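You operate a simulated robot arm through the tools that you are given. There is no shell and no other tool. Be economical: measure what you need, move in short steps, check, and stop when the job is done.

You run a simulated two-armed robot. Do the job below in one go: nothing can be reset, and whatever is moved stays where it is left.

## Task
Print the message, shelve it, line out its train in red and stand the pen back.
Fine: the black printer; the upper shelf of the white printer rack; the red pen stands ready, clicked on: leave its button; the line crosses most of the row's blank strip; no other ink in the book.

The check looks at the end state, three seconds after you hand in, the way a careful person would. Anything else that was tipped, shoved, dropped, spilled or broken makes it a failure.

## Robot
Two 7-joint arms with two-finger parallel grippers on one trunk, on a base that drives. Base frame: it is fixed to the floor where the robot stands at the start and does not move with it; the origin is under the middle of the robot, x ahead of it, y to its left, z up. Readings come in m, degrees, newtons and seconds.
The left shoulder is at the start at [0.05, 0.187, 1.058], the right one opposite. With the tool pointing down near the work surface each hand reaches from about 0.1 to 0.66 m from the robot's upright axis, wherever it stands, measured 20 degrees to its own side. Places, roughly: black pen [1.25, 1.25, 0.75]; black pen button [1.2, 1.2, 0.9]; black printer [0.9, 0.1, 1]; black printer's print button [0.8, 0, 1]; blue pen [1.25, 1.25, 0.75]; blue pen button [1.2, 1.2, 0.9]; first row of the left page [0.9, 1.5, 0.8]; first row of the right page [1.1, 1.4, 0.8]; fourth row of the left page [0.8, 1.4, 0.8]; fourth row of the right page [1, 1.3, 0.8]; grey printer sheet [1.25, 0.75, 0.75]; grey printer's copy button [1, 0.5, 1]; red pen [1.25, 1.25, 0.75]; red pen button [1.3, 1.3, 0.9]; second row of the left page [0.9, 1.5, 0.8]; second row of the right page [1.1, 1.4, 0.8]. Payload 3.43 kg a hand.
Tool frame (each hand has its own): the origin (TCP) lies between the finger pads and is the grasp point; the fingertips stand 0.03 m ahead of it; z points along the fingers, y is the line along which they close. The gripper opens to 0.094 m. The fingers are 0.028 m wide and 0.01 m thick; the gripper's body (0.05 by 0.096 m) begins 0.055 m behind the TCP.
Orientation is that of the tool frame in the base frame, as a unit quaternion [w, x, y, z]. With the fingers straight down and closing along the base's y, the tool's x points along the base's -x, its y along +y and its z along -z.

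## Interface
- The arms move only by the tool drive_tool. It takes "left_motion", "right_motion" or both (then of equal length, played together; a hand with none holds still); each is a list of rows, each a list of 7 numbers: the closure, from 0 (fully open) to 1 (shut), then the shift along the tool's x, y, z in units of 250 mm (1.0 is 250 mm), then the turn, a rotation vector about the tool's x, y, z in units of 120 degrees (1.0 is 120 degrees). In form: [[grip, x, y, z, rx, ry, rz], ...]. A call has 1 to 10 rows; each row is the pose to reach, as a shift and turn from the pose commanded when the call began, along the tool's axes at that moment. A call with a number of a shift or a turn outside -1 to 1 is refused whole. Each row takes 0.2 s and may step no farther than 0.05 m and 8.6 degrees from the row before; otherwise, or with a gripper value out of range, the whole call is refused. A pose out of reach is approached as far as the arm can. The call stops where the force on the tool passes 40 N (or 10 N more than at its start, if that is more) or the arm is blocked; 0.2 s more then pass. Each finger travels about 0.153 m/s and halts on what it meets, pressing with about 26 N; the grip force reading is that of the motor and also rises with nothing between the fingers. The clock runs only during rows and for 0.2 s after the last one: add rows that repeat a pose to give the fingers time. The reply holds the time, the measured pose of the TCP, the force on the tool along the base axes, the opening and the grip force, in the units named above and with some noise, with the torque about the TCP (base axes, N m) and any sound that the robot's microphone picked up.
- Cameras (640 x 400 px; columns grow to the right, rows downward): "scene" is now at [0.1477, -0.0055, 1.2802]; the picture's right is [-0.07, -1.00, 0.00], its down [0.04, -0.00, -1.00] and it looks along [1.00, -0.07, 0.04] (base axes); focal length 214 px, centre (320, 200). "left" rides on the left gripper at [0.076, -0.014, -0.102] in its tool frame; the picture's right is [0.18, 0.98, 0.00], its down [-0.75, 0.14, -0.64] and it looks along [-0.63, 0.12, 0.77] (tool axes); focal length 243 px, centre (320, 200). "right" rides on the right gripper at [0.076, 0.014, -0.103] in its tool frame; the picture's right is [-0.18, 0.98, 0.00], its down [-0.75, -0.14, -0.64] and it looks along [-0.63, -0.12, 0.77] (tool axes); focal length 243 px, centre (320, 200). There is no depth. A picture from a camera that has moved, and an enlarged one, comes with that camera's place and axes in the base frame and with its lens.
- grab_frame(camera): a new picture of that camera. No time passes.
- lift_body(by): slides the trunk up (or, below 0, down) by that many m; the arms and the scene camera ride with it, the base frame stays. It gives what a move gives, with no picture.
- steer(legs): drives the robot by 1 to 6 legs, each [ahead, left, turn to the left] in m, m and degrees, along the robot's own axes; the way and the turn of a leg run together, so that a leg with both is an arc; at most 1.5 m and 180 degrees a leg. The arms and the cameras ride along, it lands a little off, and it stops where it bumps. It gives what a move gives.
- turn_head(pan, tilt): turns the head with the scene camera to pan (to the left, within 80 degrees either way) and tilt (down, from -29 to 69), counted from straight ahead of the robot. It gives what a move gives.
- enlarge(camera, box): a new picture of the part [left, top, right, bottom] of that camera's present view, enlarged. No time passes.
- sign_off(): hands the job in; it is judged then, once.

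Go step by step. Nothing tells you exact positions but the pictures and the camera data: compare them with the known pose of the tool, close in by small moves and look again before you grip or let go. The budget is 120 turns and 108 pictures, counting those below and the enlarged ones. Unless the task says otherwise, let go and move clear before handing in, and close with one line.

The tools are called after ">>>" as name(argument=value, ...) on one line, values as JSON. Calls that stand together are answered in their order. drive_tool: Moves the arms, as the interface text tells. Its arguments: {"type":"object","properties":{"left_motion":{"type":"array","items":{"type":"array","items":{"type":"number"}}},"right_motion":{"type":"array","items":{"type":"array","items":{"type":"number"}}}},"required":[]} The other tools are called the same way: lift_body (by) slides the trunk up or down; steer (legs) drives the base; turn_head (pan, tilt) turns the head that bears the scene camera; grab_frame (camera) takes a picture; enlarge (camera, box) takes an enlarged picture of a part of a camera's view; sign_off () hands the job in.

At the start:

```text
t: 0.0
left_tcp_pos: [0.4112, 0.2248, 1.269]
left_tool_rot: [0.0, 0.001, 1.0, 0.0]
left_force: [-1.5, 0.1, 0.4]
left_ft_torque: [0.01, 0.01, 0.01]
left_finger_gap: 0.094
left_gripper_force: 0.1
right_tcp_pos: [0.2674, -0.0802, 1.286]
right_tool_rot: [0.001, 0.0, 1.0, 0.0]
right_force: [-0.9, 0.3, -0.1]
right_ft_torque: [0.01, 0.02, 0.02]
right_finger_gap: 0.0941
right_gripper_force: 0.1
trunk travel left (down, up): [-0.274, 0.158]
robot x, y, heading: [-0.0007, -0.002, 0.1]
head pan, tilt: [-4.2, -2.4]
```

scene: 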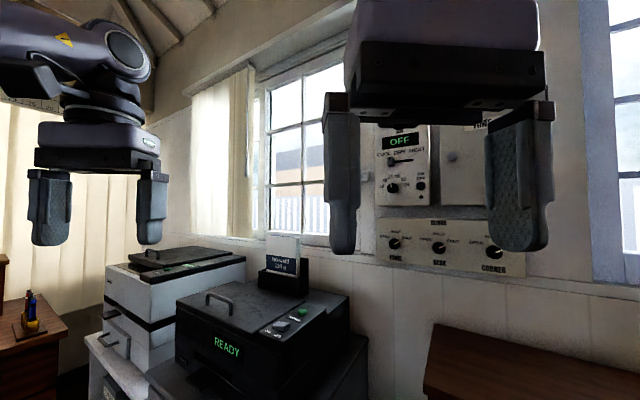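
right: 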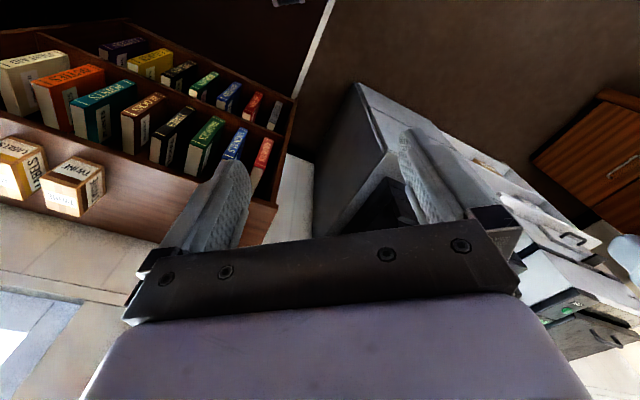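
left: 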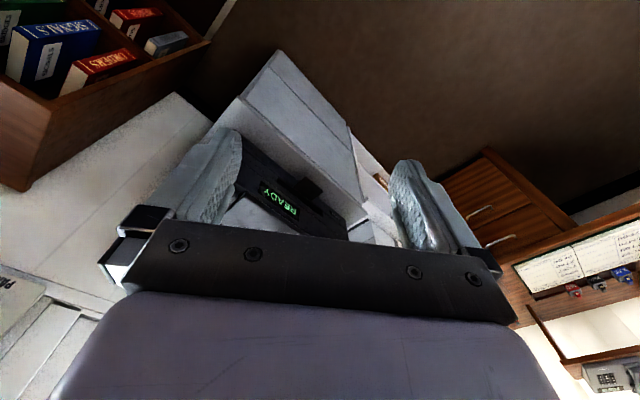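

I see the black printer (READY) ahead with its panel, a white/grey printer to its left and a desk with pens farther left. I look around first.

>>> enlarge(camera="scene", box=[80, 220, 400, 400])

>>> turn_head(pan=10, tilt=35)

>>> grab_frame(camera="scene")

>>> turn_head(pan=55, tilt=20)

>>> grab_frame(camera="scene")

```text
2.00 times, centred on (240, 310) of scene
camera zoom: at [0.1477, -0.0055, 1.2802], right [-0.07, -1.0, 0.0], down [0.04, 0.0, -1.0], along [1.0, -0.07, 0.04], focal length 429 px, centre (480, -20)
```

zoom: 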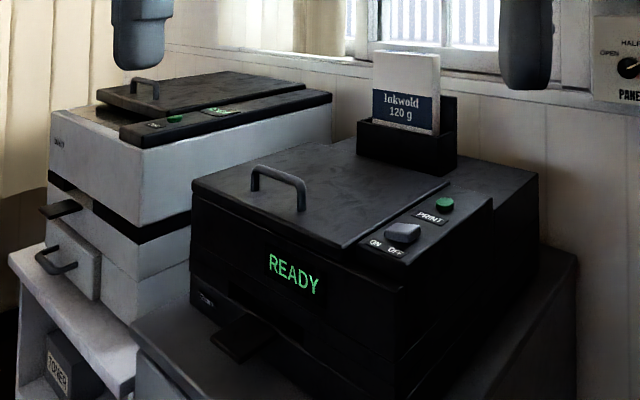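

```text
t: 1.0
left_tcp_pos: [0.4113, 0.224, 1.2693]
left_tool_rot: [0.0, 0.001, 1.0, 0.001]
left_force: [0.1, -0.1, 0.6]
left_ft_torque: [-0.02, 0.0, -0.03]
left_finger_gap: 0.094
left_gripper_force: 0.1
right_tcp_pos: [0.2683, -0.0804, 1.2847]
right_tool_rot: [0.0, 0.0, 1.0, 0.0]
right_force: [0.0, 0.1, 0.4]
right_ft_torque: [0.03, -0.02, 0.02]
right_finger_gap: 0.0942
right_gripper_force: 0.0
trunk travel left (down, up): [-0.274, 0.158]
robot x, y, heading: [-0.0041, -0.0015, -0.2]
head pan, tilt: [10.0, 35.0]
```

```text
103 pictures are left
camera scene: at [0.1458, 0.0163, 1.2203], right [0.17, -0.98, 0.0], down [-0.56, -0.1, -0.82], along [0.81, 0.14, -0.57], focal length 214 px, centre (320, 200)
```

scene: 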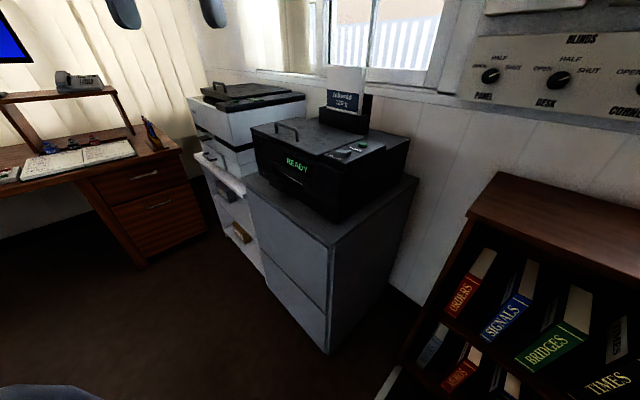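

```text
t: 2.2
left_tcp_pos: [0.4099, 0.224, 1.2686]
left_tool_rot: [0.001, 0.0, 1.0, 0.0]
left_force: [0.5, -0.8, 0.2]
left_ft_torque: [-0.02, -0.02, -0.01]
left_finger_gap: 0.0939
left_gripper_force: 0.1
right_tcp_pos: [0.2678, -0.0794, 1.2844]
right_tool_rot: [0.0, 0.0, 1.0, 0.0]
right_force: [-0.2, 0.8, -0.3]
right_ft_torque: [0.0, 0.01, 0.0]
right_finger_gap: 0.0939
right_gripper_force: 0.0
trunk travel left (down, up): [-0.274, 0.158]
robot x, y, heading: [-0.0013, 0.001, 0.3]
head pan, tilt: [55.0, 20.0]
```

```text
102 pictures are left
camera scene: at [0.1126, 0.0772, 1.2441], right [0.82, -0.57, 0.0], down [-0.2, -0.28, -0.94], along [0.54, 0.77, -0.34], focal length 214 px, centre (320, 200)
```

scene: 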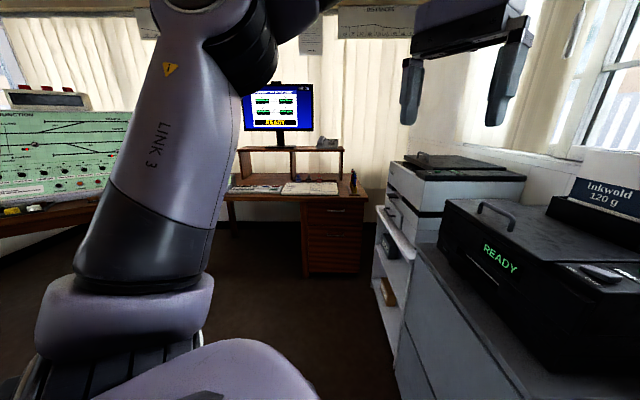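

The black printer's print button is near (0.76, 0, 1.0). I look at the desk, the monitor and the printer front more closely.

>>> enlarge(camera="scene", box=[220, 60, 380, 220])

>>> turn_head(pan=10, tilt=25)

>>> enlarge(camera="scene", box=[220, 130, 420, 255])

>>> enlarge(camera="scene", box=[180, 200, 300, 320])

```text
2.50 times, centred on (300, 140) of scene
camera zoom: at [0.1126, 0.0772, 1.2441], right [0.82, -0.57, 0.0], down [-0.2, -0.28, -0.94], along [0.54, 0.77, -0.34], focal length 536 px, centre (370, 350)
```

zoom: 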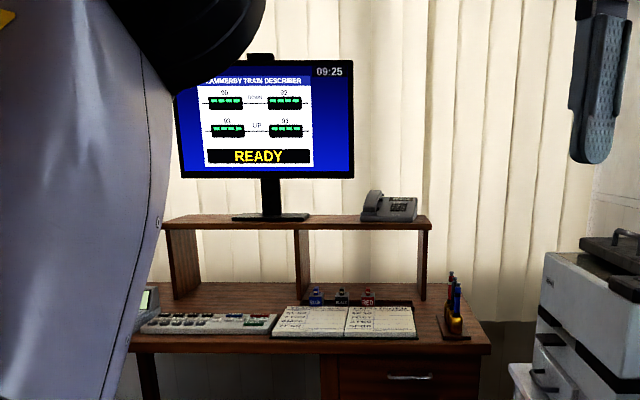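

```text
t: 3.3
left_tcp_pos: [0.4107, 0.2246, 1.2677]
left_tool_rot: [0.0, 0.0, 1.0, 0.0]
left_force: [0.0, 0.3, -0.1]
left_ft_torque: [0.01, 0.01, -0.01]
left_finger_gap: 0.094
left_gripper_force: 0.0
right_tcp_pos: [0.2675, -0.0811, 1.2845]
right_tool_rot: [0.0, 0.0, 1.0, 0.0]
right_force: [0.7, 0.5, -0.5]
right_ft_torque: [0.01, -0.02, 0.01]
right_finger_gap: 0.0938
right_gripper_force: 0.1
trunk travel left (down, up): [-0.274, 0.158]
robot x, y, heading: [-0.0019, 0.0012, 0.0]
head pan, tilt: [10.0, 25.0]
```

```text
3.20 times, centred on (320, 192) of scene
camera zoom: at [0.1498, 0.0171, 1.236], right [0.17, -0.98, 0.0], down [-0.42, -0.07, -0.91], along [0.89, 0.16, -0.42], focal length 686 px, centre (320, 224)
```

zoom: 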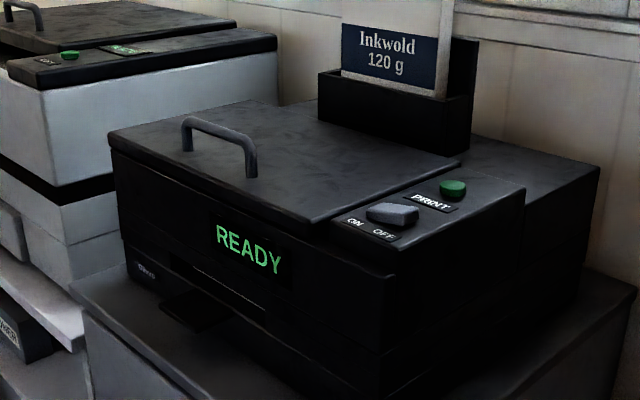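

```text
3.33 times, centred on (240, 260) of scene
camera zoom: at [0.1498, 0.0171, 1.236], right [0.17, -0.98, 0.0], down [-0.42, -0.07, -0.91], along [0.89, 0.16, -0.42], focal length 715 px, centre (587, 0)
```

zoom: 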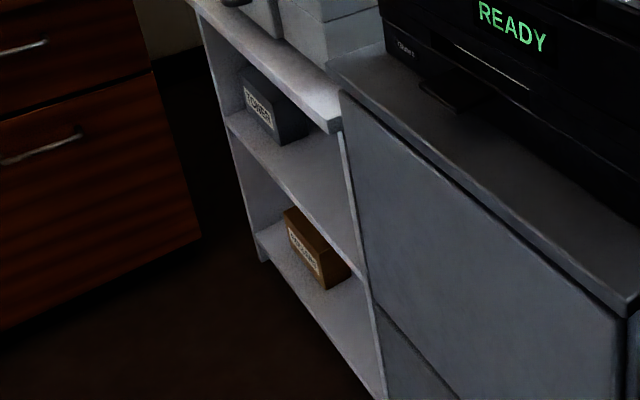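

Cabinet front runs diagonally, from about (0.59, 0.05) to (0.95, 0.5), so the printers face back-left. I drive to face the black printer squarely.

>>> steer(legs=[[0.27, 0.25, 0], [0, 0, -36]])

>>> turn_head(pan=0, tilt=45)

>>> grab_frame(camera="scene")

>>> grab_frame(camera="right")

```text
t: 7.3
left_tcp_pos: [0.7316, 0.1948, 1.2693]
left_tool_rot: [0.0, 0.307, 0.952, 0.0]
left_force: [0.9, 0.6, -1.5]
left_ft_torque: [0.03, -0.03, -0.03]
left_finger_gap: 0.0941
left_gripper_force: 0.0
right_tcp_pos: [0.4381, 0.0277, 1.2853]
right_tool_rot: [0.0, 0.306, 0.952, 0.0]
right_force: [-0.1, 1.2, 0.4]
right_ft_torque: [-0.03, 0.0, 0.01]
right_finger_gap: 0.0941
right_gripper_force: 0.0
trunk travel left (down, up): [-0.274, 0.158]
robot x, y, heading: [0.2711, 0.2491, -35.8]
head pan, tilt: [10.0, 25.0]
```

```text
t: 8.2
left_tcp_pos: [0.7323, 0.1933, 1.2687]
left_tool_rot: [0.0, 0.307, 0.952, 0.0]
left_force: [0.1, -0.5, 0.0]
left_ft_torque: [0.03, 0.0, 0.0]
left_finger_gap: 0.0939
left_gripper_force: 0.1
right_tcp_pos: [0.4383, 0.0287, 1.2861]
right_tool_rot: [0.0, 0.307, 0.952, 0.0]
right_force: [0.6, -0.2, -0.3]
right_ft_torque: [-0.01, -0.04, 0.0]
right_finger_gap: 0.0939
right_gripper_force: 0.1
trunk travel left (down, up): [-0.274, 0.158]
robot x, y, heading: [0.2694, 0.2526, -35.4]
head pan, tilt: [0.0, 45.0]
```

```text
98 pictures are left
camera scene: at [0.3821, 0.1706, 1.2055], right [-0.58, -0.81, 0.0], down [-0.57, 0.41, -0.71], along [0.57, -0.41, -0.71], focal length 214 px, centre (320, 200)
```

scene: 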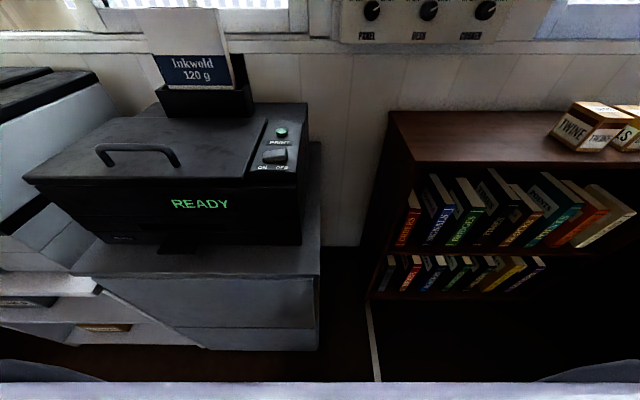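

```text
97 pictures are left
camera right: at [0.385, 0.0845, 1.387], right [0.72, 0.69, 0.0], down [0.53, -0.55, 0.64], along [0.44, -0.46, -0.77], focal length 243 px, centre (320, 200)
```

right: 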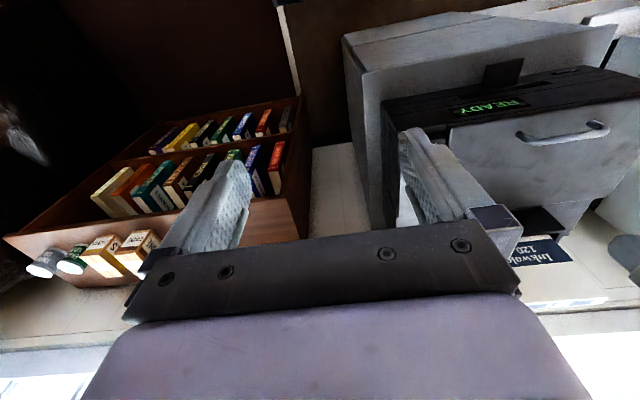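

The printer now faces me; the print button is at about (0.751, 0.002, 0.997). I close the right fingers, move high over it, and draw the left hand back.

>>> drive_tool(right_motion=[[1, -0.16, 0.097, 0, 0, 0, 0], [1, -0.32, 0.193, 0, 0, 0, 0], [1, -0.48, 0.29, 0, 0, 0, 0], [1, -0.64, 0.387, 0, 0, 0, 0], [1, -0.8, 0.483, 0, 0, 0, 0], [1, -0.96, 0.58, 0, 0, 0, 0]], left_motion=[[0, 0.1, 0.05, 0, 0, 0, 0], [0, 0.2, 0.1, 0, 0, 0, 0], [0, 0.3, 0.15, 0, 0, 0, 0], [0, 0.4, 0.2, 0, 0, 0, 0], [0, 0.5, 0.25, 0, 0, 0, 0], [0, 0.6, 0.3, 0, 0, 0, 0]])

>>> grab_frame(camera="right")

>>> grab_frame(camera="scene")

```text
t: 9.6
left_tcp_pos: [0.6606, 0.3044, 1.2296]
left_tool_rot: [0.002, 0.306, 0.952, -0.001]
left_force: [-0.3, -0.2, 0.2]
left_ft_torque: [-0.05, 0.03, 0.02]
left_finger_gap: 0.0942
left_gripper_force: 0.0
left hand out of reach, approached as far as the arm can: row 4, 5, 6
right_tcp_pos: [0.6102, 0.0187, 1.2324]
right_tool_rot: [0.002, 0.312, 0.95, 0.006]
right_force: [0.0, 1.2, 0.1]
right_ft_torque: [0.0, -0.03, 0.02]
right_finger_gap: 0.0
right_gripper_force: 26.6
right hand out of reach, approached as far as the arm can: row 2, 3, 4, 5, 6
trunk travel left (down, up): [-0.274, 0.158]
robot x, y, heading: [0.2674, 0.25, -35.8]
head pan, tilt: [0.0, 45.0]
```

```text
96 pictures are left
camera right: at [0.5573, 0.0729, 1.3352], right [0.73, 0.68, 0.01], down [0.52, -0.57, 0.64], along [0.45, -0.46, -0.77], focal length 243 px, centre (320, 200)
```

right: 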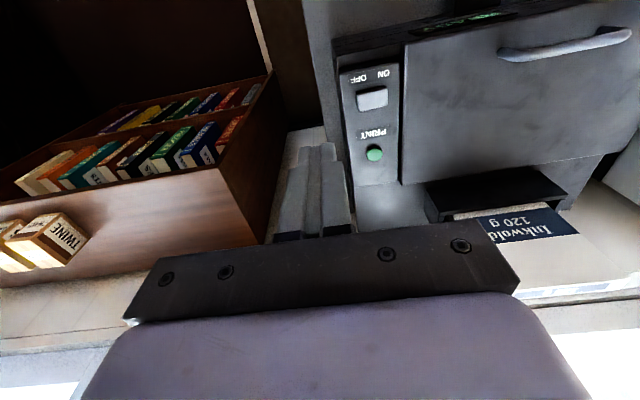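

```text
95 pictures are left
camera scene: at [0.383, 0.1842, 1.1974], right [-0.47, -0.88, 0.0], down [-0.69, 0.36, -0.63], along [0.56, -0.29, -0.78], focal length 214 px, centre (320, 200)
```

scene: 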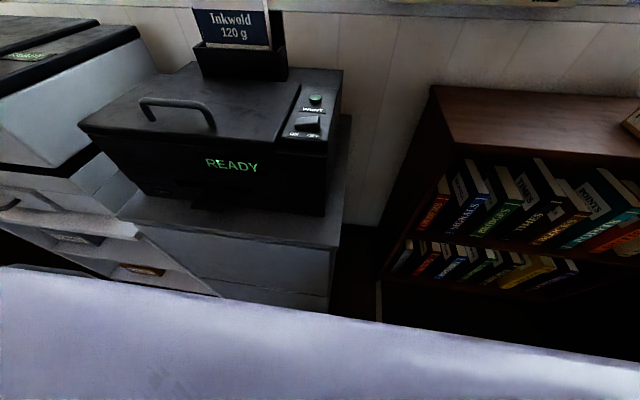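

The right camera confirms the button at (0.752, 0, 0.997). High up the reach is limited, so I raise the trunk.

>>> lift_body(by=0.13)

```text
t: 11.2
left_tcp_pos: [0.6594, 0.3006, 1.3589]
left_tool_rot: [0.001, 0.307, 0.952, -0.001]
left_force: [0.2, -0.4, -0.2]
left_ft_torque: [-0.06, -0.02, -0.02]
left_finger_gap: 0.0942
left_gripper_force: 0.0
right_tcp_pos: [0.6108, 0.0162, 1.3627]
right_tool_rot: [0.002, 0.311, 0.95, 0.008]
right_force: [-0.3, -0.5, 0.4]
right_ft_torque: [0.03, 0.03, -0.01]
right_finger_gap: 0.0001
right_gripper_force: 26.7
trunk travel left (down, up): [-0.404, 0.028]
robot x, y, heading: [0.27, 0.2504, -35.7]
head pan, tilt: [0.0, 45.0]
```

>>> drive_tool(right_motion=[[1, 0, 0, 0.18, 0, 0, 0], [1, 0, 0, 0.36, 0, 0, 0], [1, 0, 0, 0.54, 0, 0, 0], [1, 0, 0, 0.72, 0, 0, 0], [1, 0, 0, 0.9, 0, 0, 0]])

```text
t: 12.3
left_tcp_pos: [0.6606, 0.3017, 1.3593]
left_tool_rot: [0.0, 0.307, 0.952, 0.0]
left_force: [-0.7, 0.2, 0.5]
left_ft_torque: [0.01, 0.02, -0.01]
left_finger_gap: 0.0942
left_gripper_force: 0.1
right_tcp_pos: [0.6102, 0.0236, 1.1344]
right_tool_rot: [-0.001, 0.307, 0.952, 0.001]
right_force: [0.0, 0.1, -0.3]
right_ft_torque: [0.03, 0.02, -0.01]
right_finger_gap: 0.0002
right_gripper_force: 26.3
trunk travel left (down, up): [-0.404, 0.028]
robot x, y, heading: [0.2669, 0.2496, -35.2]
head pan, tilt: [0.0, 45.0]
```

>>> drive_tool(right_motion=[[1, -0.17, 0.087, 0, 0, 0, 0], [1, -0.34, 0.173, 0, 0, 0, 0], [1, -0.512, 0.26, 0, 0, 0, 0], [1, -0.512, 0.26, 0.16, 0, 0, 0], [1, -0.512, 0.26, 0.28, 0, 0, 0]])

>>> grab_frame(camera="right")

>>> grab_frame(camera="scene")

```text
t: 13.8
left_tcp_pos: [0.6606, 0.3017, 1.3595]
left_tool_rot: [0.0, 0.306, 0.952, -0.002]
left_force: [-0.1, 0.2, -0.7]
left_ft_torque: [-0.02, -0.02, 0.0]
left_finger_gap: 0.0939
left_gripper_force: 0.1
right_tcp_pos: [0.7372, -0.039, 1.0931]
right_tool_rot: [0.006, 0.333, 0.943, 0.007]
right_force: [-1.0, 0.2, -0.1]
right_ft_torque: [-0.03, -0.01, 0.0]
right_finger_gap: 0.0
right_gripper_force: 26.0
right hand out of reach, approached as far as the arm can: row 3, 4, 5
trunk travel left (down, up): [-0.404, 0.028]
robot x, y, heading: [0.2681, 0.2508, -35.8]
head pan, tilt: [0.0, 45.0]
stopped in row 5 (right hand): the arm was blocked; the commanded pose is now the measured one
```

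```text
94 pictures are left
camera right: at [0.6868, 0.0184, 1.1948], right [0.76, 0.65, 0.02], down [0.49, -0.59, 0.64], along [0.43, -0.48, -0.76], focal length 243 px, centre (320, 200)
```

right: 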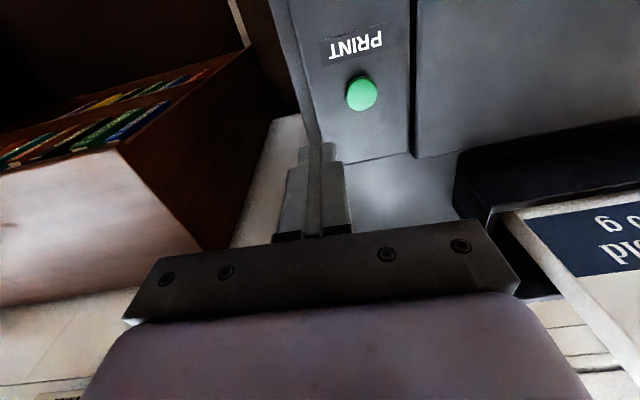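

```text
93 pictures are left
camera scene: at [0.3821, 0.1706, 1.3355], right [-0.58, -0.81, 0.0], down [-0.57, 0.41, -0.71], along [0.57, -0.41, -0.71], focal length 214 px, centre (320, 200)
```

scene: 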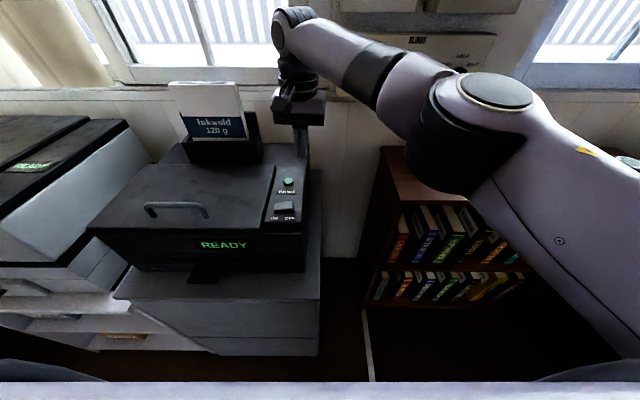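

The button's position is confirmed, but my right arm is at full stretch. I lift and draw the hand back, then shift the base left and a bit ahead.

>>> drive_tool(right_motion=[[1, 0.15, 0, -0.1, 0, 0, 0], [1, 0.3, 0, -0.25, 0, 0, 0], [1, 0.45, 0, -0.4, 0, 0, 0], [1, 0.6, 0, -0.5, 0, 0, 0]])

>>> steer(legs=[[0.04, 0.22, 0]])

```text
refused: row 2 steps farther than a row can; nothing moved
```

```text
t: 15.5
left_tcp_pos: [0.8174, 0.4649, 1.3589]
left_tool_rot: [0.001, 0.306, 0.952, -0.002]
left_force: [0.1, -0.4, 0.1]
left_ft_torque: [-0.02, 0.0, 0.01]
left_finger_gap: 0.0942
left_gripper_force: 0.1
right_tcp_pos: [0.8954, 0.1247, 1.0924]
right_tool_rot: [0.006, 0.332, 0.943, 0.007]
right_force: [-0.2, 1.0, 0.3]
right_ft_torque: [0.01, -0.02, 0.02]
right_finger_gap: 0.0001
right_gripper_force: 25.5
trunk travel left (down, up): [-0.404, 0.028]
robot x, y, heading: [0.4233, 0.4136, -35.6]
head pan, tilt: [0.0, 45.0]
```

The lift was refused and the base moved with the hand low; I must check whether anything was touched.

>>> grab_frame(camera="scene")

>>> grab_frame(camera="right")

```text
92 pictures are left
camera scene: at [0.5391, 0.3321, 1.3355], right [-0.58, -0.81, 0.0], down [-0.57, 0.41, -0.71], along [0.57, -0.41, -0.71], focal length 214 px, centre (320, 200)
```

scene: 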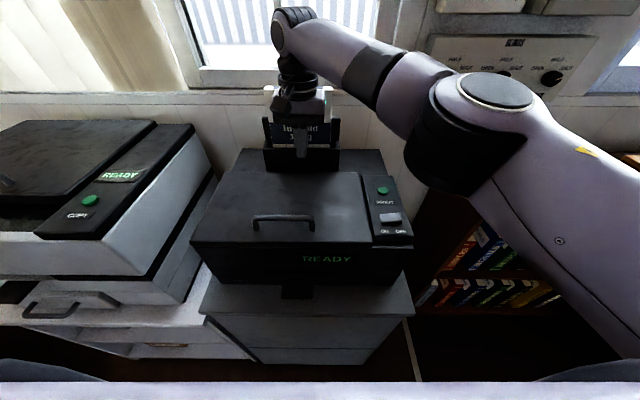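

```text
91 pictures are left
camera right: at [0.8439, 0.1805, 1.195], right [0.76, 0.65, 0.02], down [0.49, -0.59, 0.65], along [0.43, -0.48, -0.76], focal length 243 px, centre (320, 200)
```

right: 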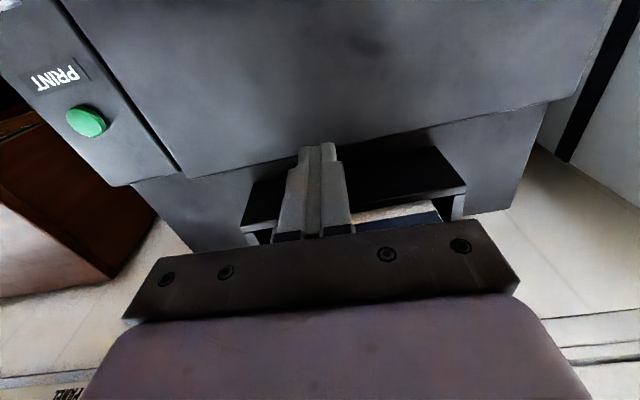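

Nothing seems to have moved: the fingers stand just in front of the paper box. I back the hand away toward me, then up, and check again.

>>> drive_tool(right_motion=[[1, 0.12, 0, -0.02, 0, 0, 0], [1, 0.24, 0, -0.06, 0, 0, 0], [1, 0.36, 0, -0.12, 0, 0, 0], [1, 0.45, 0, -0.22, 0, 0, 0]])

>>> grab_frame(camera="scene")

>>> grab_frame(camera="right")

```text
t: 16.5
left_tcp_pos: [0.8154, 0.4645, 1.3592]
left_tool_rot: [0.001, 0.305, 0.952, -0.002]
left_force: [-0.1, 0.7, -0.5]
left_ft_torque: [0.01, -0.02, 0.0]
left_finger_gap: 0.094
left_gripper_force: 0.1
right_tcp_pos: [0.8061, 0.1954, 1.1473]
right_tool_rot: [0.006, 0.333, 0.943, 0.007]
right_force: [-0.8, 0.6, 0.4]
right_ft_torque: [-0.01, 0.03, 0.02]
right_finger_gap: 0.0
right_gripper_force: 26.3
trunk travel left (down, up): [-0.404, 0.028]
robot x, y, heading: [0.4252, 0.4134, -35.5]
head pan, tilt: [0.0, 45.0]
```

```text
90 pictures are left
camera scene: at [0.5384, 0.3318, 1.3355], right [-0.58, -0.81, 0.0], down [-0.57, 0.41, -0.71], along [0.57, -0.41, -0.71], focal length 214 px, centre (320, 200)
```

scene: 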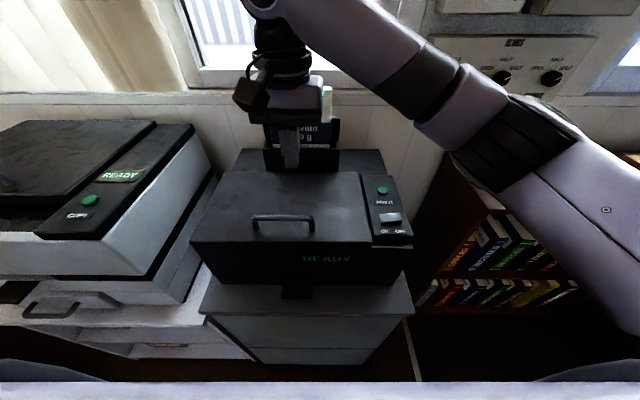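

```text
89 pictures are left
camera right: at [0.7545, 0.2515, 1.2499], right [0.76, 0.65, 0.02], down [0.49, -0.59, 0.65], along [0.43, -0.48, -0.76], focal length 243 px, centre (320, 200)
```

right: 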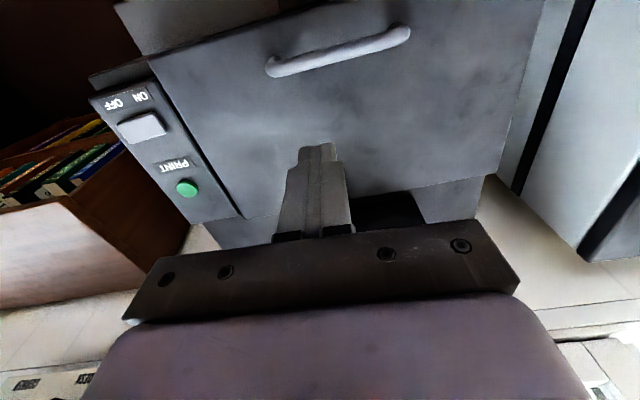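

All intact. Now over the button at (0.751, 0.0) and down to just above it.

>>> drive_tool(right_motion=[[1, -0.064, -0.15, 0, 0, 0, 0], [1, -0.128, -0.3, 0, 0, 0, 0], [1, -0.192, -0.45, 0, 0, 0, 0], [1, -0.256, -0.6, 0, 0, 0, 0], [1, -0.32, -0.75, 0, 0, 0, 0], [1, -0.32, -0.75, 0.18, 0, 0, 0], [1, -0.32, -0.75, 0.36, 0, 0, 0]])

>>> grab_frame(camera="right")

```text
t: 18.1
left_tcp_pos: [0.8165, 0.4625, 1.3583]
left_tool_rot: [0.0, 0.305, 0.952, 0.0]
left_force: [0.7, -0.5, 0.5]
left_ft_torque: [0.02, -0.03, -0.02]
left_finger_gap: 0.0941
left_gripper_force: 0.1
right_tcp_pos: [0.7512, -0.0041, 1.0531]
right_tool_rot: [0.007, 0.331, 0.944, 0.007]
right_force: [-0.1, 0.2, 0.0]
right_ft_torque: [0.04, -0.02, -0.03]
right_finger_gap: 0.0001
right_gripper_force: 25.9
trunk travel left (down, up): [-0.404, 0.028]
robot x, y, heading: [0.4251, 0.4122, -35.4]
head pan, tilt: [0.0, 45.0]
```

```text
88 pictures are left
camera right: at [0.7008, 0.0533, 1.1557], right [0.76, 0.65, 0.02], down [0.49, -0.59, 0.65], along [0.43, -0.48, -0.76], focal length 243 px, centre (320, 200)
```

right: 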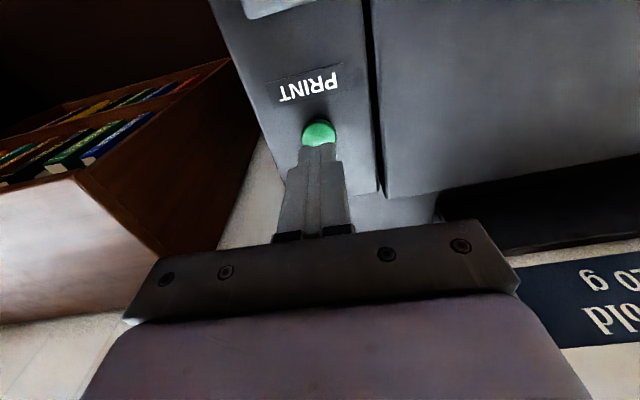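

Aligned above the button. I press down gently.

>>> drive_tool(right_motion=[[1, 0, 0.012, 0.06, 0, 0, 0], [1, 0, 0.012, 0.1, 0, 0, 0], [1, 0, 0.012, 0.12, 0, 0, 0], [1, 0, 0.012, 0.13, 0, 0, 0]])

>>> grab_frame(camera="scene")

```text
t: 19.1
left_tcp_pos: [0.8158, 0.463, 1.359]
left_tool_rot: [0.0, 0.305, 0.952, -0.001]
left_force: [-0.9, 0.5, 0.3]
left_ft_torque: [-0.03, 0.0, 0.03]
left_finger_gap: 0.0939
left_gripper_force: 0.1
right_tcp_pos: [0.7561, 0.0, 1.0234]
right_tool_rot: [0.009, 0.332, 0.943, 0.006]
right_force: [2.2, -5.1, 14.8]
right_ft_torque: [-0.1, 0.1, 0.0]
right_finger_gap: 0.0001
right_gripper_force: 26.0
trunk travel left (down, up): [-0.404, 0.028]
robot x, y, heading: [0.4227, 0.4107, -35.6]
head pan, tilt: [0.0, 45.0]
heard: click
```

```text
87 pictures are left
camera scene: at [0.538, 0.3318, 1.3358], right [-0.58, -0.81, 0.0], down [-0.57, 0.41, -0.71], along [0.58, -0.41, -0.71], focal length 214 px, centre (320, 200)
```

scene: 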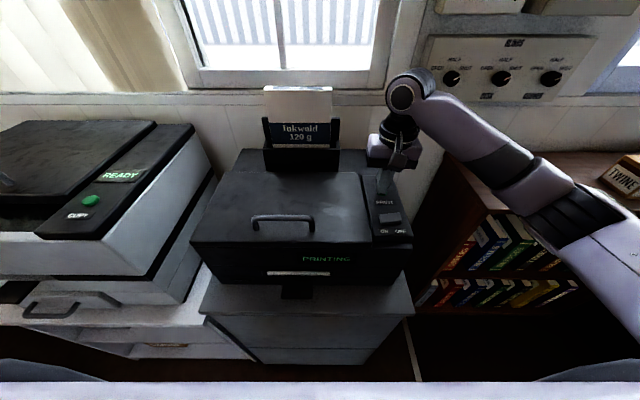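

It clicked and says PRINTING; a sheet emerges. I lift the right hand straight up and withdraw it to my right.

>>> drive_tool(right_motion=[[1, 0, 0, -0.18, 0, 0, 0], [1, 0, 0, -0.36, 0, 0, 0], [1, 0.1, -0.05, -0.5, 0, 0, 0], [1, 0.25, -0.15, -0.5, 0, 0, 0], [1, 0.4, -0.25, -0.5, 0, 0, 0], [1, 0.55, -0.35, -0.5, 0, 0, 0], [1, 0.7, -0.45, -0.5, 0, 0, 0], [1, 0.85, -0.55, -0.5, 0, 0, 0]])

>>> grab_frame(camera="scene")

>>> enlarge(camera="scene", box=[180, 220, 420, 370])

```text
t: 20.9
left_tcp_pos: [0.8148, 0.4626, 1.359]
left_tool_rot: [0.001, 0.305, 0.952, -0.001]
left_force: [-0.1, 0.5, -0.4]
left_ft_torque: [0.01, -0.01, 0.0]
left_finger_gap: 0.094
left_gripper_force: 0.0
right_tcp_pos: [0.4988, 0.0234, 1.1441]
right_tool_rot: [0.008, 0.332, 0.943, 0.007]
right_force: [-0.4, 0.0, 0.8]
right_ft_torque: [0.0, 0.03, -0.02]
right_finger_gap: 0.0001
right_gripper_force: 26.1
trunk travel left (down, up): [-0.404, 0.028]
robot x, y, heading: [0.425, 0.4127, -35.8]
head pan, tilt: [0.0, 45.0]
```

```text
86 pictures are left
camera scene: at [0.5377, 0.3315, 1.3356], right [-0.58, -0.81, 0.0], down [-0.57, 0.41, -0.71], along [0.58, -0.41, -0.71], focal length 214 px, centre (320, 200)
```

scene: 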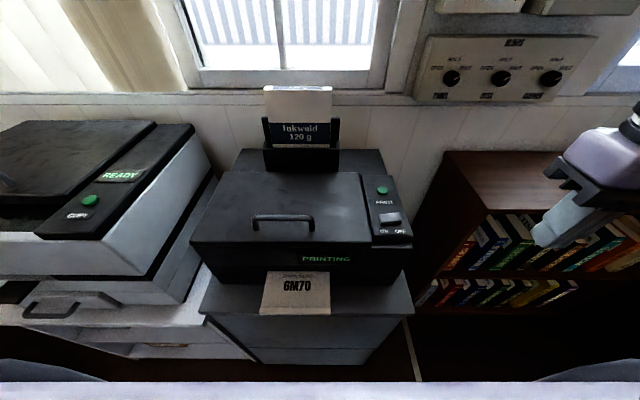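

```text
2.67 times, centred on (300, 295) of scene
camera zoom: at [0.5377, 0.3315, 1.3356], right [-0.58, -0.81, 0.0], down [-0.57, 0.41, -0.71], along [0.58, -0.41, -0.71], focal length 572 px, centre (373, -53)
```

zoom: 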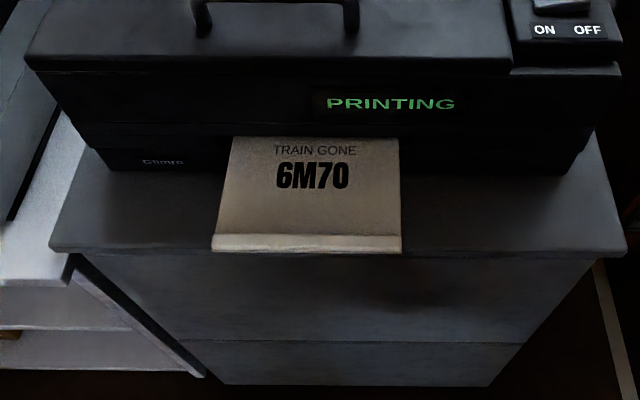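

The sheet reads "TRAIN GONE 6M70". I back off to get room, then turn the left hand to point forward with fingers closing vertically.

>>> steer(legs=[[-0.25, -0.08, 0]])

>>> drive_tool(left_motion=[[0, 0, 0, 0, -0.036, -0.036, 0.036], [0, 0, 0, 0, -0.072, -0.072, 0.072], [0, 0, 0, 0, -0.108, -0.108, 0.108], [0, 0, 0, 0, -0.144, -0.144, 0.144], [0, 0, 0, 0, -0.18, -0.18, 0.18], [0, 0, 0, 0, -0.216, -0.216, 0.216], [0, 0, 0, 0, -0.252, -0.252, 0.252], [0, 0, 0, 0, -0.2887, -0.2887, 0.2887]])

```text
t: 22.8
left_tcp_pos: [0.5658, 0.5452, 1.3591]
left_tool_rot: [0.001, 0.305, 0.952, 0.0]
left_force: [-0.2, 0.3, 0.2]
left_ft_torque: [-0.03, -0.05, -0.02]
left_finger_gap: 0.0939
left_gripper_force: 0.0
right_tcp_pos: [0.2516, 0.105, 1.1449]
right_tool_rot: [0.007, 0.332, 0.943, 0.007]
right_force: [-0.6, 0.2, -1.0]
right_ft_torque: [0.02, 0.0, -0.01]
right_finger_gap: 0.0002
right_gripper_force: 26.1
trunk travel left (down, up): [-0.404, 0.028]
robot x, y, heading: [0.173, 0.4945, -35.1]
head pan, tilt: [0.0, 45.0]
```

```text
t: 24.6
left_tcp_pos: [0.5665, 0.545, 1.3584]
left_tool_rot: [0.364, 0.539, 0.736, 0.187]
left_force: [0.2, 0.4, 1.0]
left_ft_torque: [-0.01, -0.03, -0.04]
left_finger_gap: 0.0938
left_gripper_force: 0.0
right_tcp_pos: [0.2525, 0.108, 1.1437]
right_tool_rot: [0.006, 0.331, 0.944, 0.007]
right_force: [0.5, -0.1, -0.2]
right_ft_torque: [0.03, 0.03, 0.01]
right_finger_gap: 0.0
right_gripper_force: 25.5
trunk travel left (down, up): [-0.404, 0.028]
robot x, y, heading: [0.1731, 0.4952, -35.7]
head pan, tilt: [0.0, 45.0]
```

>>> drive_tool(left_motion=[[0, 0, 0, 0, -0.036, -0.036, 0.036], [0, 0, 0, 0, -0.072, -0.072, 0.072], [0, 0, 0, 0, -0.108, -0.108, 0.108], [0, 0, 0, 0, -0.144, -0.144, 0.144], [0, 0, 0, 0, -0.18, -0.18, 0.18], [0, 0, 0, 0, -0.216, -0.216, 0.216], [0, 0, 0, 0, -0.252, -0.252, 0.252], [0, 0, 0, 0, -0.2887, -0.2887, 0.2887]])

>>> lift_body(by=-0.2)

>>> turn_head(pan=0, tilt=35)

>>> grab_frame(camera="scene")

>>> grab_frame(camera="left")

```text
t: 26.4
left_tcp_pos: [0.5094, 0.4509, 1.3809]
left_tool_rot: [0.624, 0.632, 0.325, 0.325]
left_force: [-1.3, -0.9, 0.3]
left_ft_torque: [0.0, 0.03, 0.11]
left_finger_gap: 0.0938
left_gripper_force: 0.0
left hand out of reach, approached as far as the arm can: row 5, 6, 7, 8
right_tcp_pos: [0.2502, 0.1025, 1.1429]
right_tool_rot: [0.007, 0.331, 0.944, 0.009]
right_force: [-0.1, -0.7, -0.1]
right_ft_torque: [0.11, -0.06, 0.0]
right_finger_gap: 0.0
right_gripper_force: 25.9
trunk travel left (down, up): [-0.404, 0.028]
robot x, y, heading: [0.1773, 0.4975, -35.7]
head pan, tilt: [0.0, 45.0]
```

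```text
t: 28.5
left_tcp_pos: [0.5114, 0.455, 1.1808]
left_tool_rot: [0.625, 0.631, 0.328, 0.322]
left_force: [-0.6, 0.7, -0.3]
left_ft_torque: [-0.01, 0.04, -0.01]
left_finger_gap: 0.0941
left_gripper_force: 0.0
right_tcp_pos: [0.2509, 0.1059, 0.9441]
right_tool_rot: [0.006, 0.331, 0.943, 0.008]
right_force: [0.1, -0.1, 0.5]
right_ft_torque: [-0.02, 0.0, -0.01]
right_finger_gap: 0.0
right_gripper_force: 26.5
trunk travel left (down, up): [-0.204, 0.228]
robot x, y, heading: [0.1719, 0.4943, -35.6]
head pan, tilt: [0.0, 45.0]
```

```text
t: 29.2
left_tcp_pos: [0.5105, 0.4556, 1.1799]
left_tool_rot: [0.625, 0.631, 0.329, 0.321]
left_force: [-0.5, 0.4, 0.0]
left_ft_torque: [0.03, -0.01, -0.01]
left_finger_gap: 0.0939
left_gripper_force: 0.1
right_tcp_pos: [0.2514, 0.1074, 0.9442]
right_tool_rot: [0.006, 0.331, 0.944, 0.007]
right_force: [-0.4, -0.3, 0.9]
right_ft_torque: [-0.02, -0.02, -0.02]
right_finger_gap: 0.0001
right_gripper_force: 25.4
trunk travel left (down, up): [-0.204, 0.228]
robot x, y, heading: [0.1727, 0.4931, -35.9]
head pan, tilt: [0.0, 35.0]
```

```text
84 pictures are left
camera scene: at [0.294, 0.4097, 1.1502], right [-0.58, -0.81, 0.0], down [-0.47, 0.33, -0.82], along [0.67, -0.48, -0.57], focal length 214 px, centre (320, 200)
```

scene: 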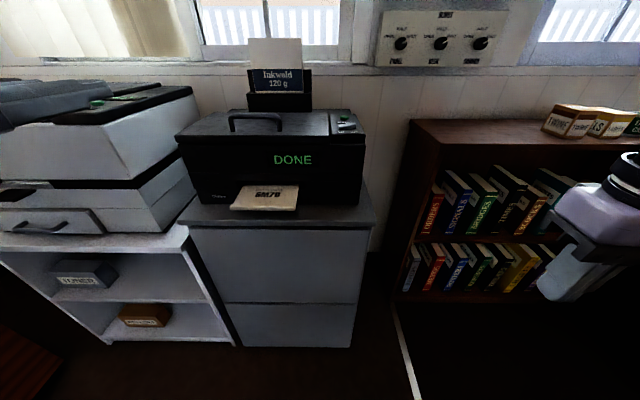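

```text
83 pictures are left
camera left: at [0.4732, 0.5778, 1.1663], right [0.12, 0.15, 0.98], down [-0.96, -0.25, 0.15], along [0.26, -0.96, 0.11], focal length 243 px, centre (320, 200)
```

left: 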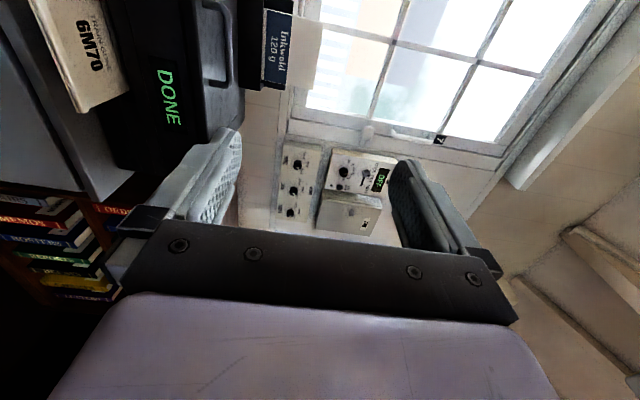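

The sheet is DONE, lying at z≈0.85 with its near edge centred at about (0.694, 0.285). I lower the trunk and bring the left hand in front of it, a bit left of the tray tab.

>>> lift_body(by=-0.13)

>>> drive_tool(left_motion=[[0.3, 0, -0.1, 0.05, 0, 0, 0], [0.3, 0, -0.25, 0.1, 0, 0, 0], [0.3, 0.01, -0.4, 0.2, 0, 0, 0], [0.3, 0.02, -0.55, 0.3, 0, 0, 0], [0.3, 0.03, -0.68, 0.4, 0, 0, 0], [0.3, 0.04, -0.78, 0.5, 0, 0, 0], [0.3, 0.04, -0.8, 0.6, 0, 0, 0], [0.3, 0.04, -0.8, 0.68, 0, 0, 0]])

>>> grab_frame(camera="scene")

>>> grab_frame(camera="left")

```text
t: 30.8
left_tcp_pos: [0.5106, 0.4554, 1.0494]
left_tool_rot: [0.625, 0.631, 0.329, 0.322]
left_force: [-0.2, 0.1, 0.0]
left_ft_torque: [0.02, 0.04, 0.04]
left_finger_gap: 0.0941
left_gripper_force: 0.0
right_tcp_pos: [0.2517, 0.1062, 0.8144]
right_tool_rot: [0.006, 0.33, 0.944, 0.007]
right_force: [0.0, 0.3, -0.9]
right_ft_torque: [0.0, -0.01, -0.04]
right_finger_gap: 0.0
right_gripper_force: 26.5
trunk travel left (down, up): [-0.074, 0.358]
robot x, y, heading: [0.1738, 0.4925, -35.6]
head pan, tilt: [0.0, 35.0]
```

```text
t: 32.6
left_tcp_pos: [0.6524, 0.3656, 0.8506]
left_tool_rot: [0.623, 0.631, 0.33, 0.323]
left_force: [0.3, -0.6, -0.7]
left_ft_torque: [-0.02, 0.02, 0.01]
left_finger_gap: 0.0658
left_gripper_force: 0.0
left hand out of reach, approached as far as the arm can: row 1, 2, 3, 4, 5, 6
right_tcp_pos: [0.2514, 0.1066, 0.8145]
right_tool_rot: [0.006, 0.332, 0.943, 0.006]
right_force: [0.2, -0.7, -0.1]
right_ft_torque: [-0.01, -0.02, 0.04]
right_finger_gap: 0.0
right_gripper_force: 26.2
trunk travel left (down, up): [-0.074, 0.358]
robot x, y, heading: [0.1748, 0.4935, -35.8]
head pan, tilt: [0.0, 35.0]
```

```text
82 pictures are left
camera scene: at [0.2941, 0.4098, 1.0203], right [-0.58, -0.81, 0.0], down [-0.47, 0.33, -0.82], along [0.67, -0.48, -0.57], focal length 214 px, centre (320, 200)
```

scene: 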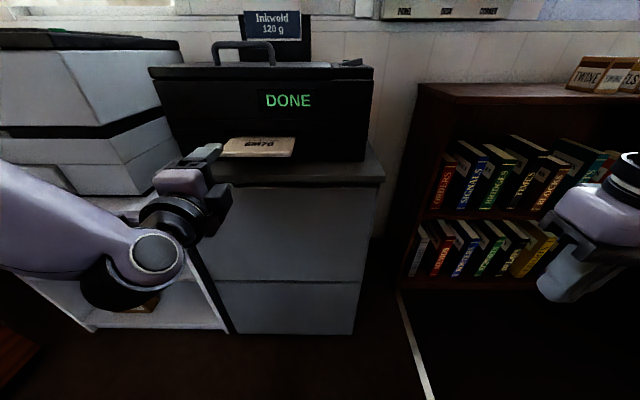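

```text
81 pictures are left
camera left: at [0.6149, 0.4867, 0.836], right [0.12, 0.15, 0.98], down [-0.96, -0.25, 0.15], along [0.27, -0.96, 0.11], focal length 243 px, centre (320, 200)
```

left: 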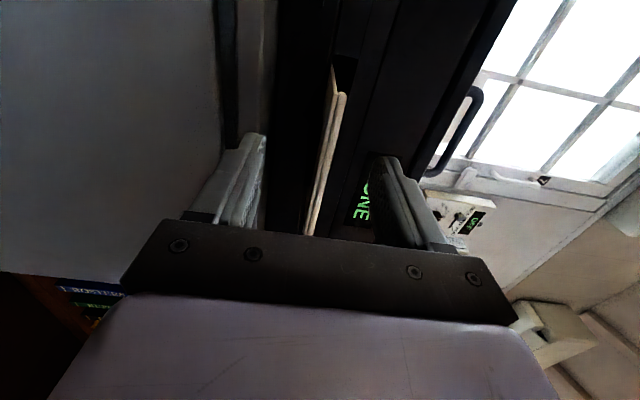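

The sheet lies level between the fingers. I advance 0.092 m so the tips straddle its edge, then close.

>>> drive_tool(left_motion=[[0.3, 0, 0, 0.1, 0, 0, 0], [0.3, 0, 0, 0.2, 0, 0, 0], [0.3, 0, 0, 0.3, 0, 0, 0], [0.3, 0, 0, 0.37, 0, 0, 0]])

>>> grab_frame(camera="left")

>>> enlarge(camera="scene", box=[130, 80, 370, 230])

```text
t: 33.6
left_tcp_pos: [0.7176, 0.3008, 0.8587]
left_tool_rot: [0.622, 0.632, 0.331, 0.324]
left_force: [-0.9, 0.2, -0.4]
left_ft_torque: [0.0, 0.06, 0.02]
left_finger_gap: 0.0659
left_gripper_force: 0.0
left hand out of reach, approached as far as the arm can: row 1, 2, 3, 4
right_tcp_pos: [0.251, 0.1067, 0.8146]
right_tool_rot: [0.006, 0.331, 0.943, 0.007]
right_force: [0.2, 0.2, 0.7]
right_ft_torque: [0.02, 0.01, 0.04]
right_finger_gap: 0.0
right_gripper_force: 26.1
trunk travel left (down, up): [-0.074, 0.358]
robot x, y, heading: [0.1743, 0.4957, -35.8]
head pan, tilt: [0.0, 35.0]
```

```text
80 pictures are left
camera left: at [0.6793, 0.4233, 0.8449], right [0.12, 0.14, 0.98], down [-0.95, -0.25, 0.15], along [0.27, -0.96, 0.11], focal length 243 px, centre (320, 200)
```

left: 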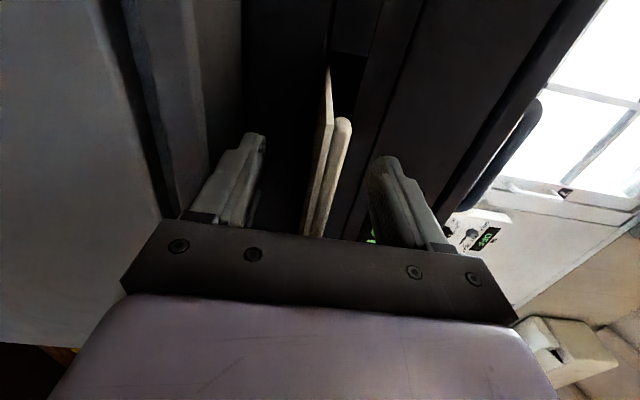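

```text
2.67 times, centred on (250, 155) of scene
camera zoom: at [0.2941, 0.4097, 1.0203], right [-0.58, -0.81, 0.0], down [-0.47, 0.33, -0.82], along [0.67, -0.48, -0.57], focal length 572 px, centre (507, 320)
```

zoom: 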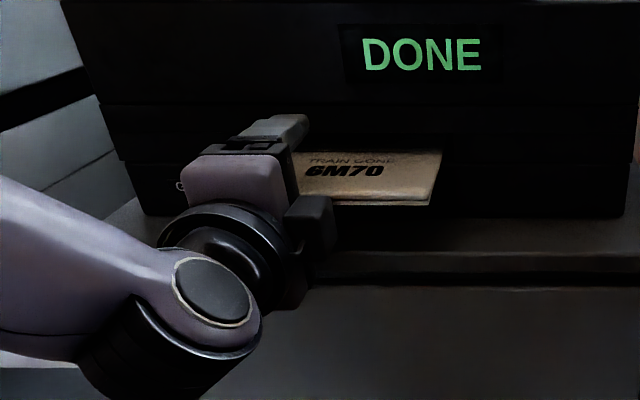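

The hand sits right at the sheet; I back 12 mm and shift 20 mm left to clear the tray tab, then close.

>>> drive_tool(left_motion=[[0.3, 0.04, 0, -0.03, 0, 0, 0], [0.3, 0.08, 0, -0.048, 0, 0, 0], [0.6, 0.08, 0, -0.048, 0, 0, 0], [0.8, 0.08, 0, -0.048, 0, 0, 0], [1, 0.08, 0, -0.048, 0, 0, 0], [1, 0.08, 0, -0.048, 0, 0, 0]])

>>> grab_frame(camera="left")

>>> enlarge(camera="scene", box=[130, 80, 370, 230])

```text
t: 35.0
left_tcp_pos: [0.7119, 0.3166, 0.867]
left_tool_rot: [0.623, 0.631, 0.331, 0.323]
left_force: [-0.5, -0.3, 0.1]
left_ft_torque: [0.06, 0.03, -0.01]
left_finger_gap: 0.0134
left_gripper_force: 26.2
left hand out of reach, approached as far as the arm can: row 1, 2, 3, 4, 5, 6
right_tcp_pos: [0.251, 0.1062, 0.8146]
right_tool_rot: [0.006, 0.332, 0.943, 0.007]
right_force: [-0.7, 0.3, -1.0]
right_ft_torque: [-0.04, 0.03, 0.01]
right_finger_gap: 0.0
right_gripper_force: 25.9
trunk travel left (down, up): [-0.074, 0.358]
robot x, y, heading: [0.174, 0.495, -35.7]
head pan, tilt: [0.0, 35.0]
```

```text
78 pictures are left
camera left: at [0.6726, 0.4385, 0.854], right [0.12, 0.14, 0.98], down [-0.96, -0.25, 0.15], along [0.27, -0.96, 0.11], focal length 243 px, centre (320, 200)
```

left: 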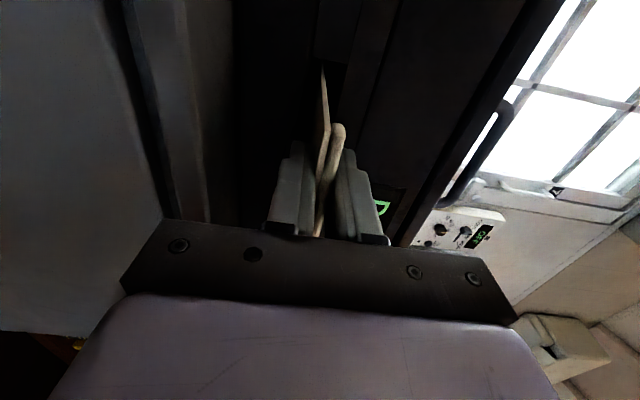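

```text
2.67 times, centred on (250, 155) of scene
camera zoom: at [0.2941, 0.4097, 1.0203], right [-0.58, -0.81, 0.0], down [-0.47, 0.33, -0.82], along [0.67, -0.48, -0.57], focal length 572 px, centre (507, 320)
```

zoom: 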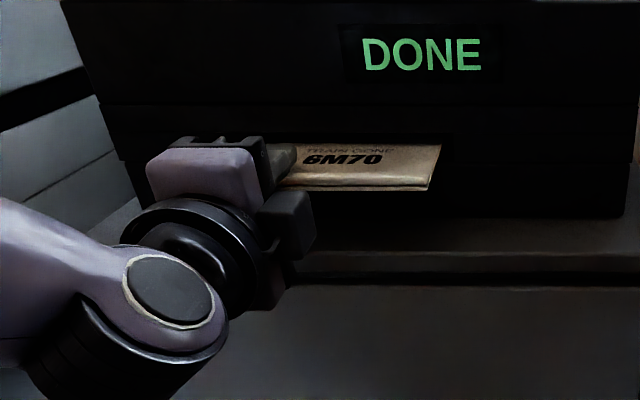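

Gripped on the sheet's raised lip (gap 13 mm). I pull it out by driving the base straight back.

>>> steer(legs=[[-0.15, 0, 0]])

>>> grab_frame(camera="scene")

```text
t: 36.4
left_tcp_pos: [0.5891, 0.4021, 0.8675]
left_tool_rot: [0.623, 0.631, 0.331, 0.323]
left_force: [0.3, -0.6, -0.2]
left_ft_torque: [0.02, 0.01, 0.04]
left_finger_gap: 0.0132
left_gripper_force: 25.9
right_tcp_pos: [0.1302, 0.193, 0.815]
right_tool_rot: [0.006, 0.332, 0.943, 0.007]
right_force: [-0.6, 0.4, -0.3]
right_ft_torque: [-0.05, 0.01, -0.01]
right_finger_gap: 0.0001
right_gripper_force: 25.8
trunk travel left (down, up): [-0.074, 0.358]
robot x, y, heading: [0.0533, 0.5799, -35.7]
head pan, tilt: [0.0, 35.0]
```

```text
76 pictures are left
camera scene: at [0.1724, 0.4967, 1.0203], right [-0.58, -0.81, 0.0], down [-0.47, 0.33, -0.82], along [0.67, -0.48, -0.57], focal length 214 px, centre (320, 200)
```

scene: 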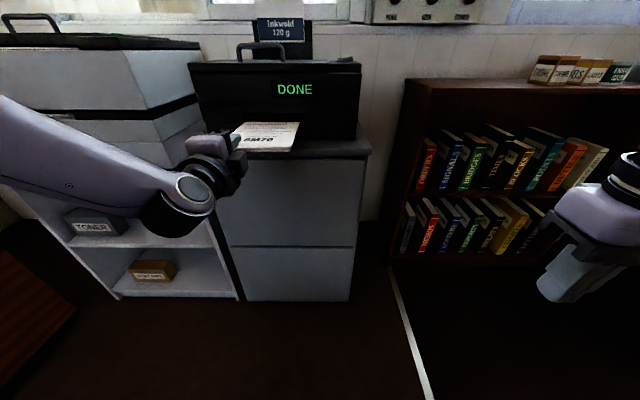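

>>> steer(legs=[[-0.12, 0, 0]])

>>> grab_frame(camera="scene")

```text
t: 37.4
left_tcp_pos: [0.5473, 0.4337, 0.8673]
left_tool_rot: [0.622, 0.632, 0.33, 0.324]
left_force: [-0.3, 1.2, 0.2]
left_ft_torque: [0.03, 0.03, 0.02]
left_finger_gap: 0.0134
left_gripper_force: 25.7
right_tcp_pos: [0.0864, 0.2241, 0.8147]
right_tool_rot: [0.006, 0.332, 0.943, 0.007]
right_force: [-0.3, -0.8, 0.1]
right_ft_torque: [0.0, 0.03, 0.04]
right_finger_gap: 0.0
right_gripper_force: 26.2
trunk travel left (down, up): [-0.074, 0.358]
robot x, y, heading: [0.0115, 0.612, -35.5]
head pan, tilt: [0.0, 35.0]
stopped in leg 1: the robot was blocked; the commanded pose is now the measured one
```

```text
75 pictures are left
camera scene: at [0.1297, 0.5272, 1.0202], right [-0.58, -0.81, 0.0], down [-0.47, 0.33, -0.82], along [0.67, -0.48, -0.57], focal length 214 px, centre (320, 200)
```

scene: 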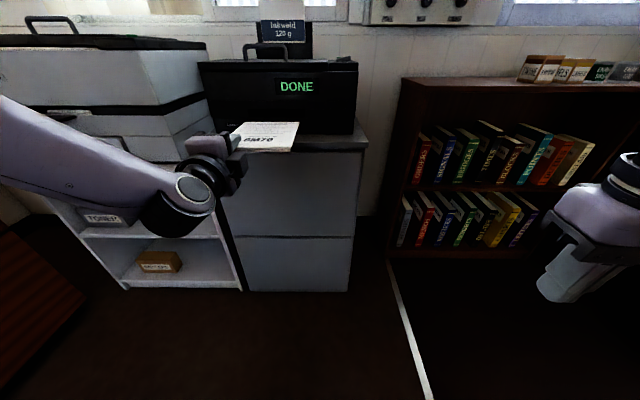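

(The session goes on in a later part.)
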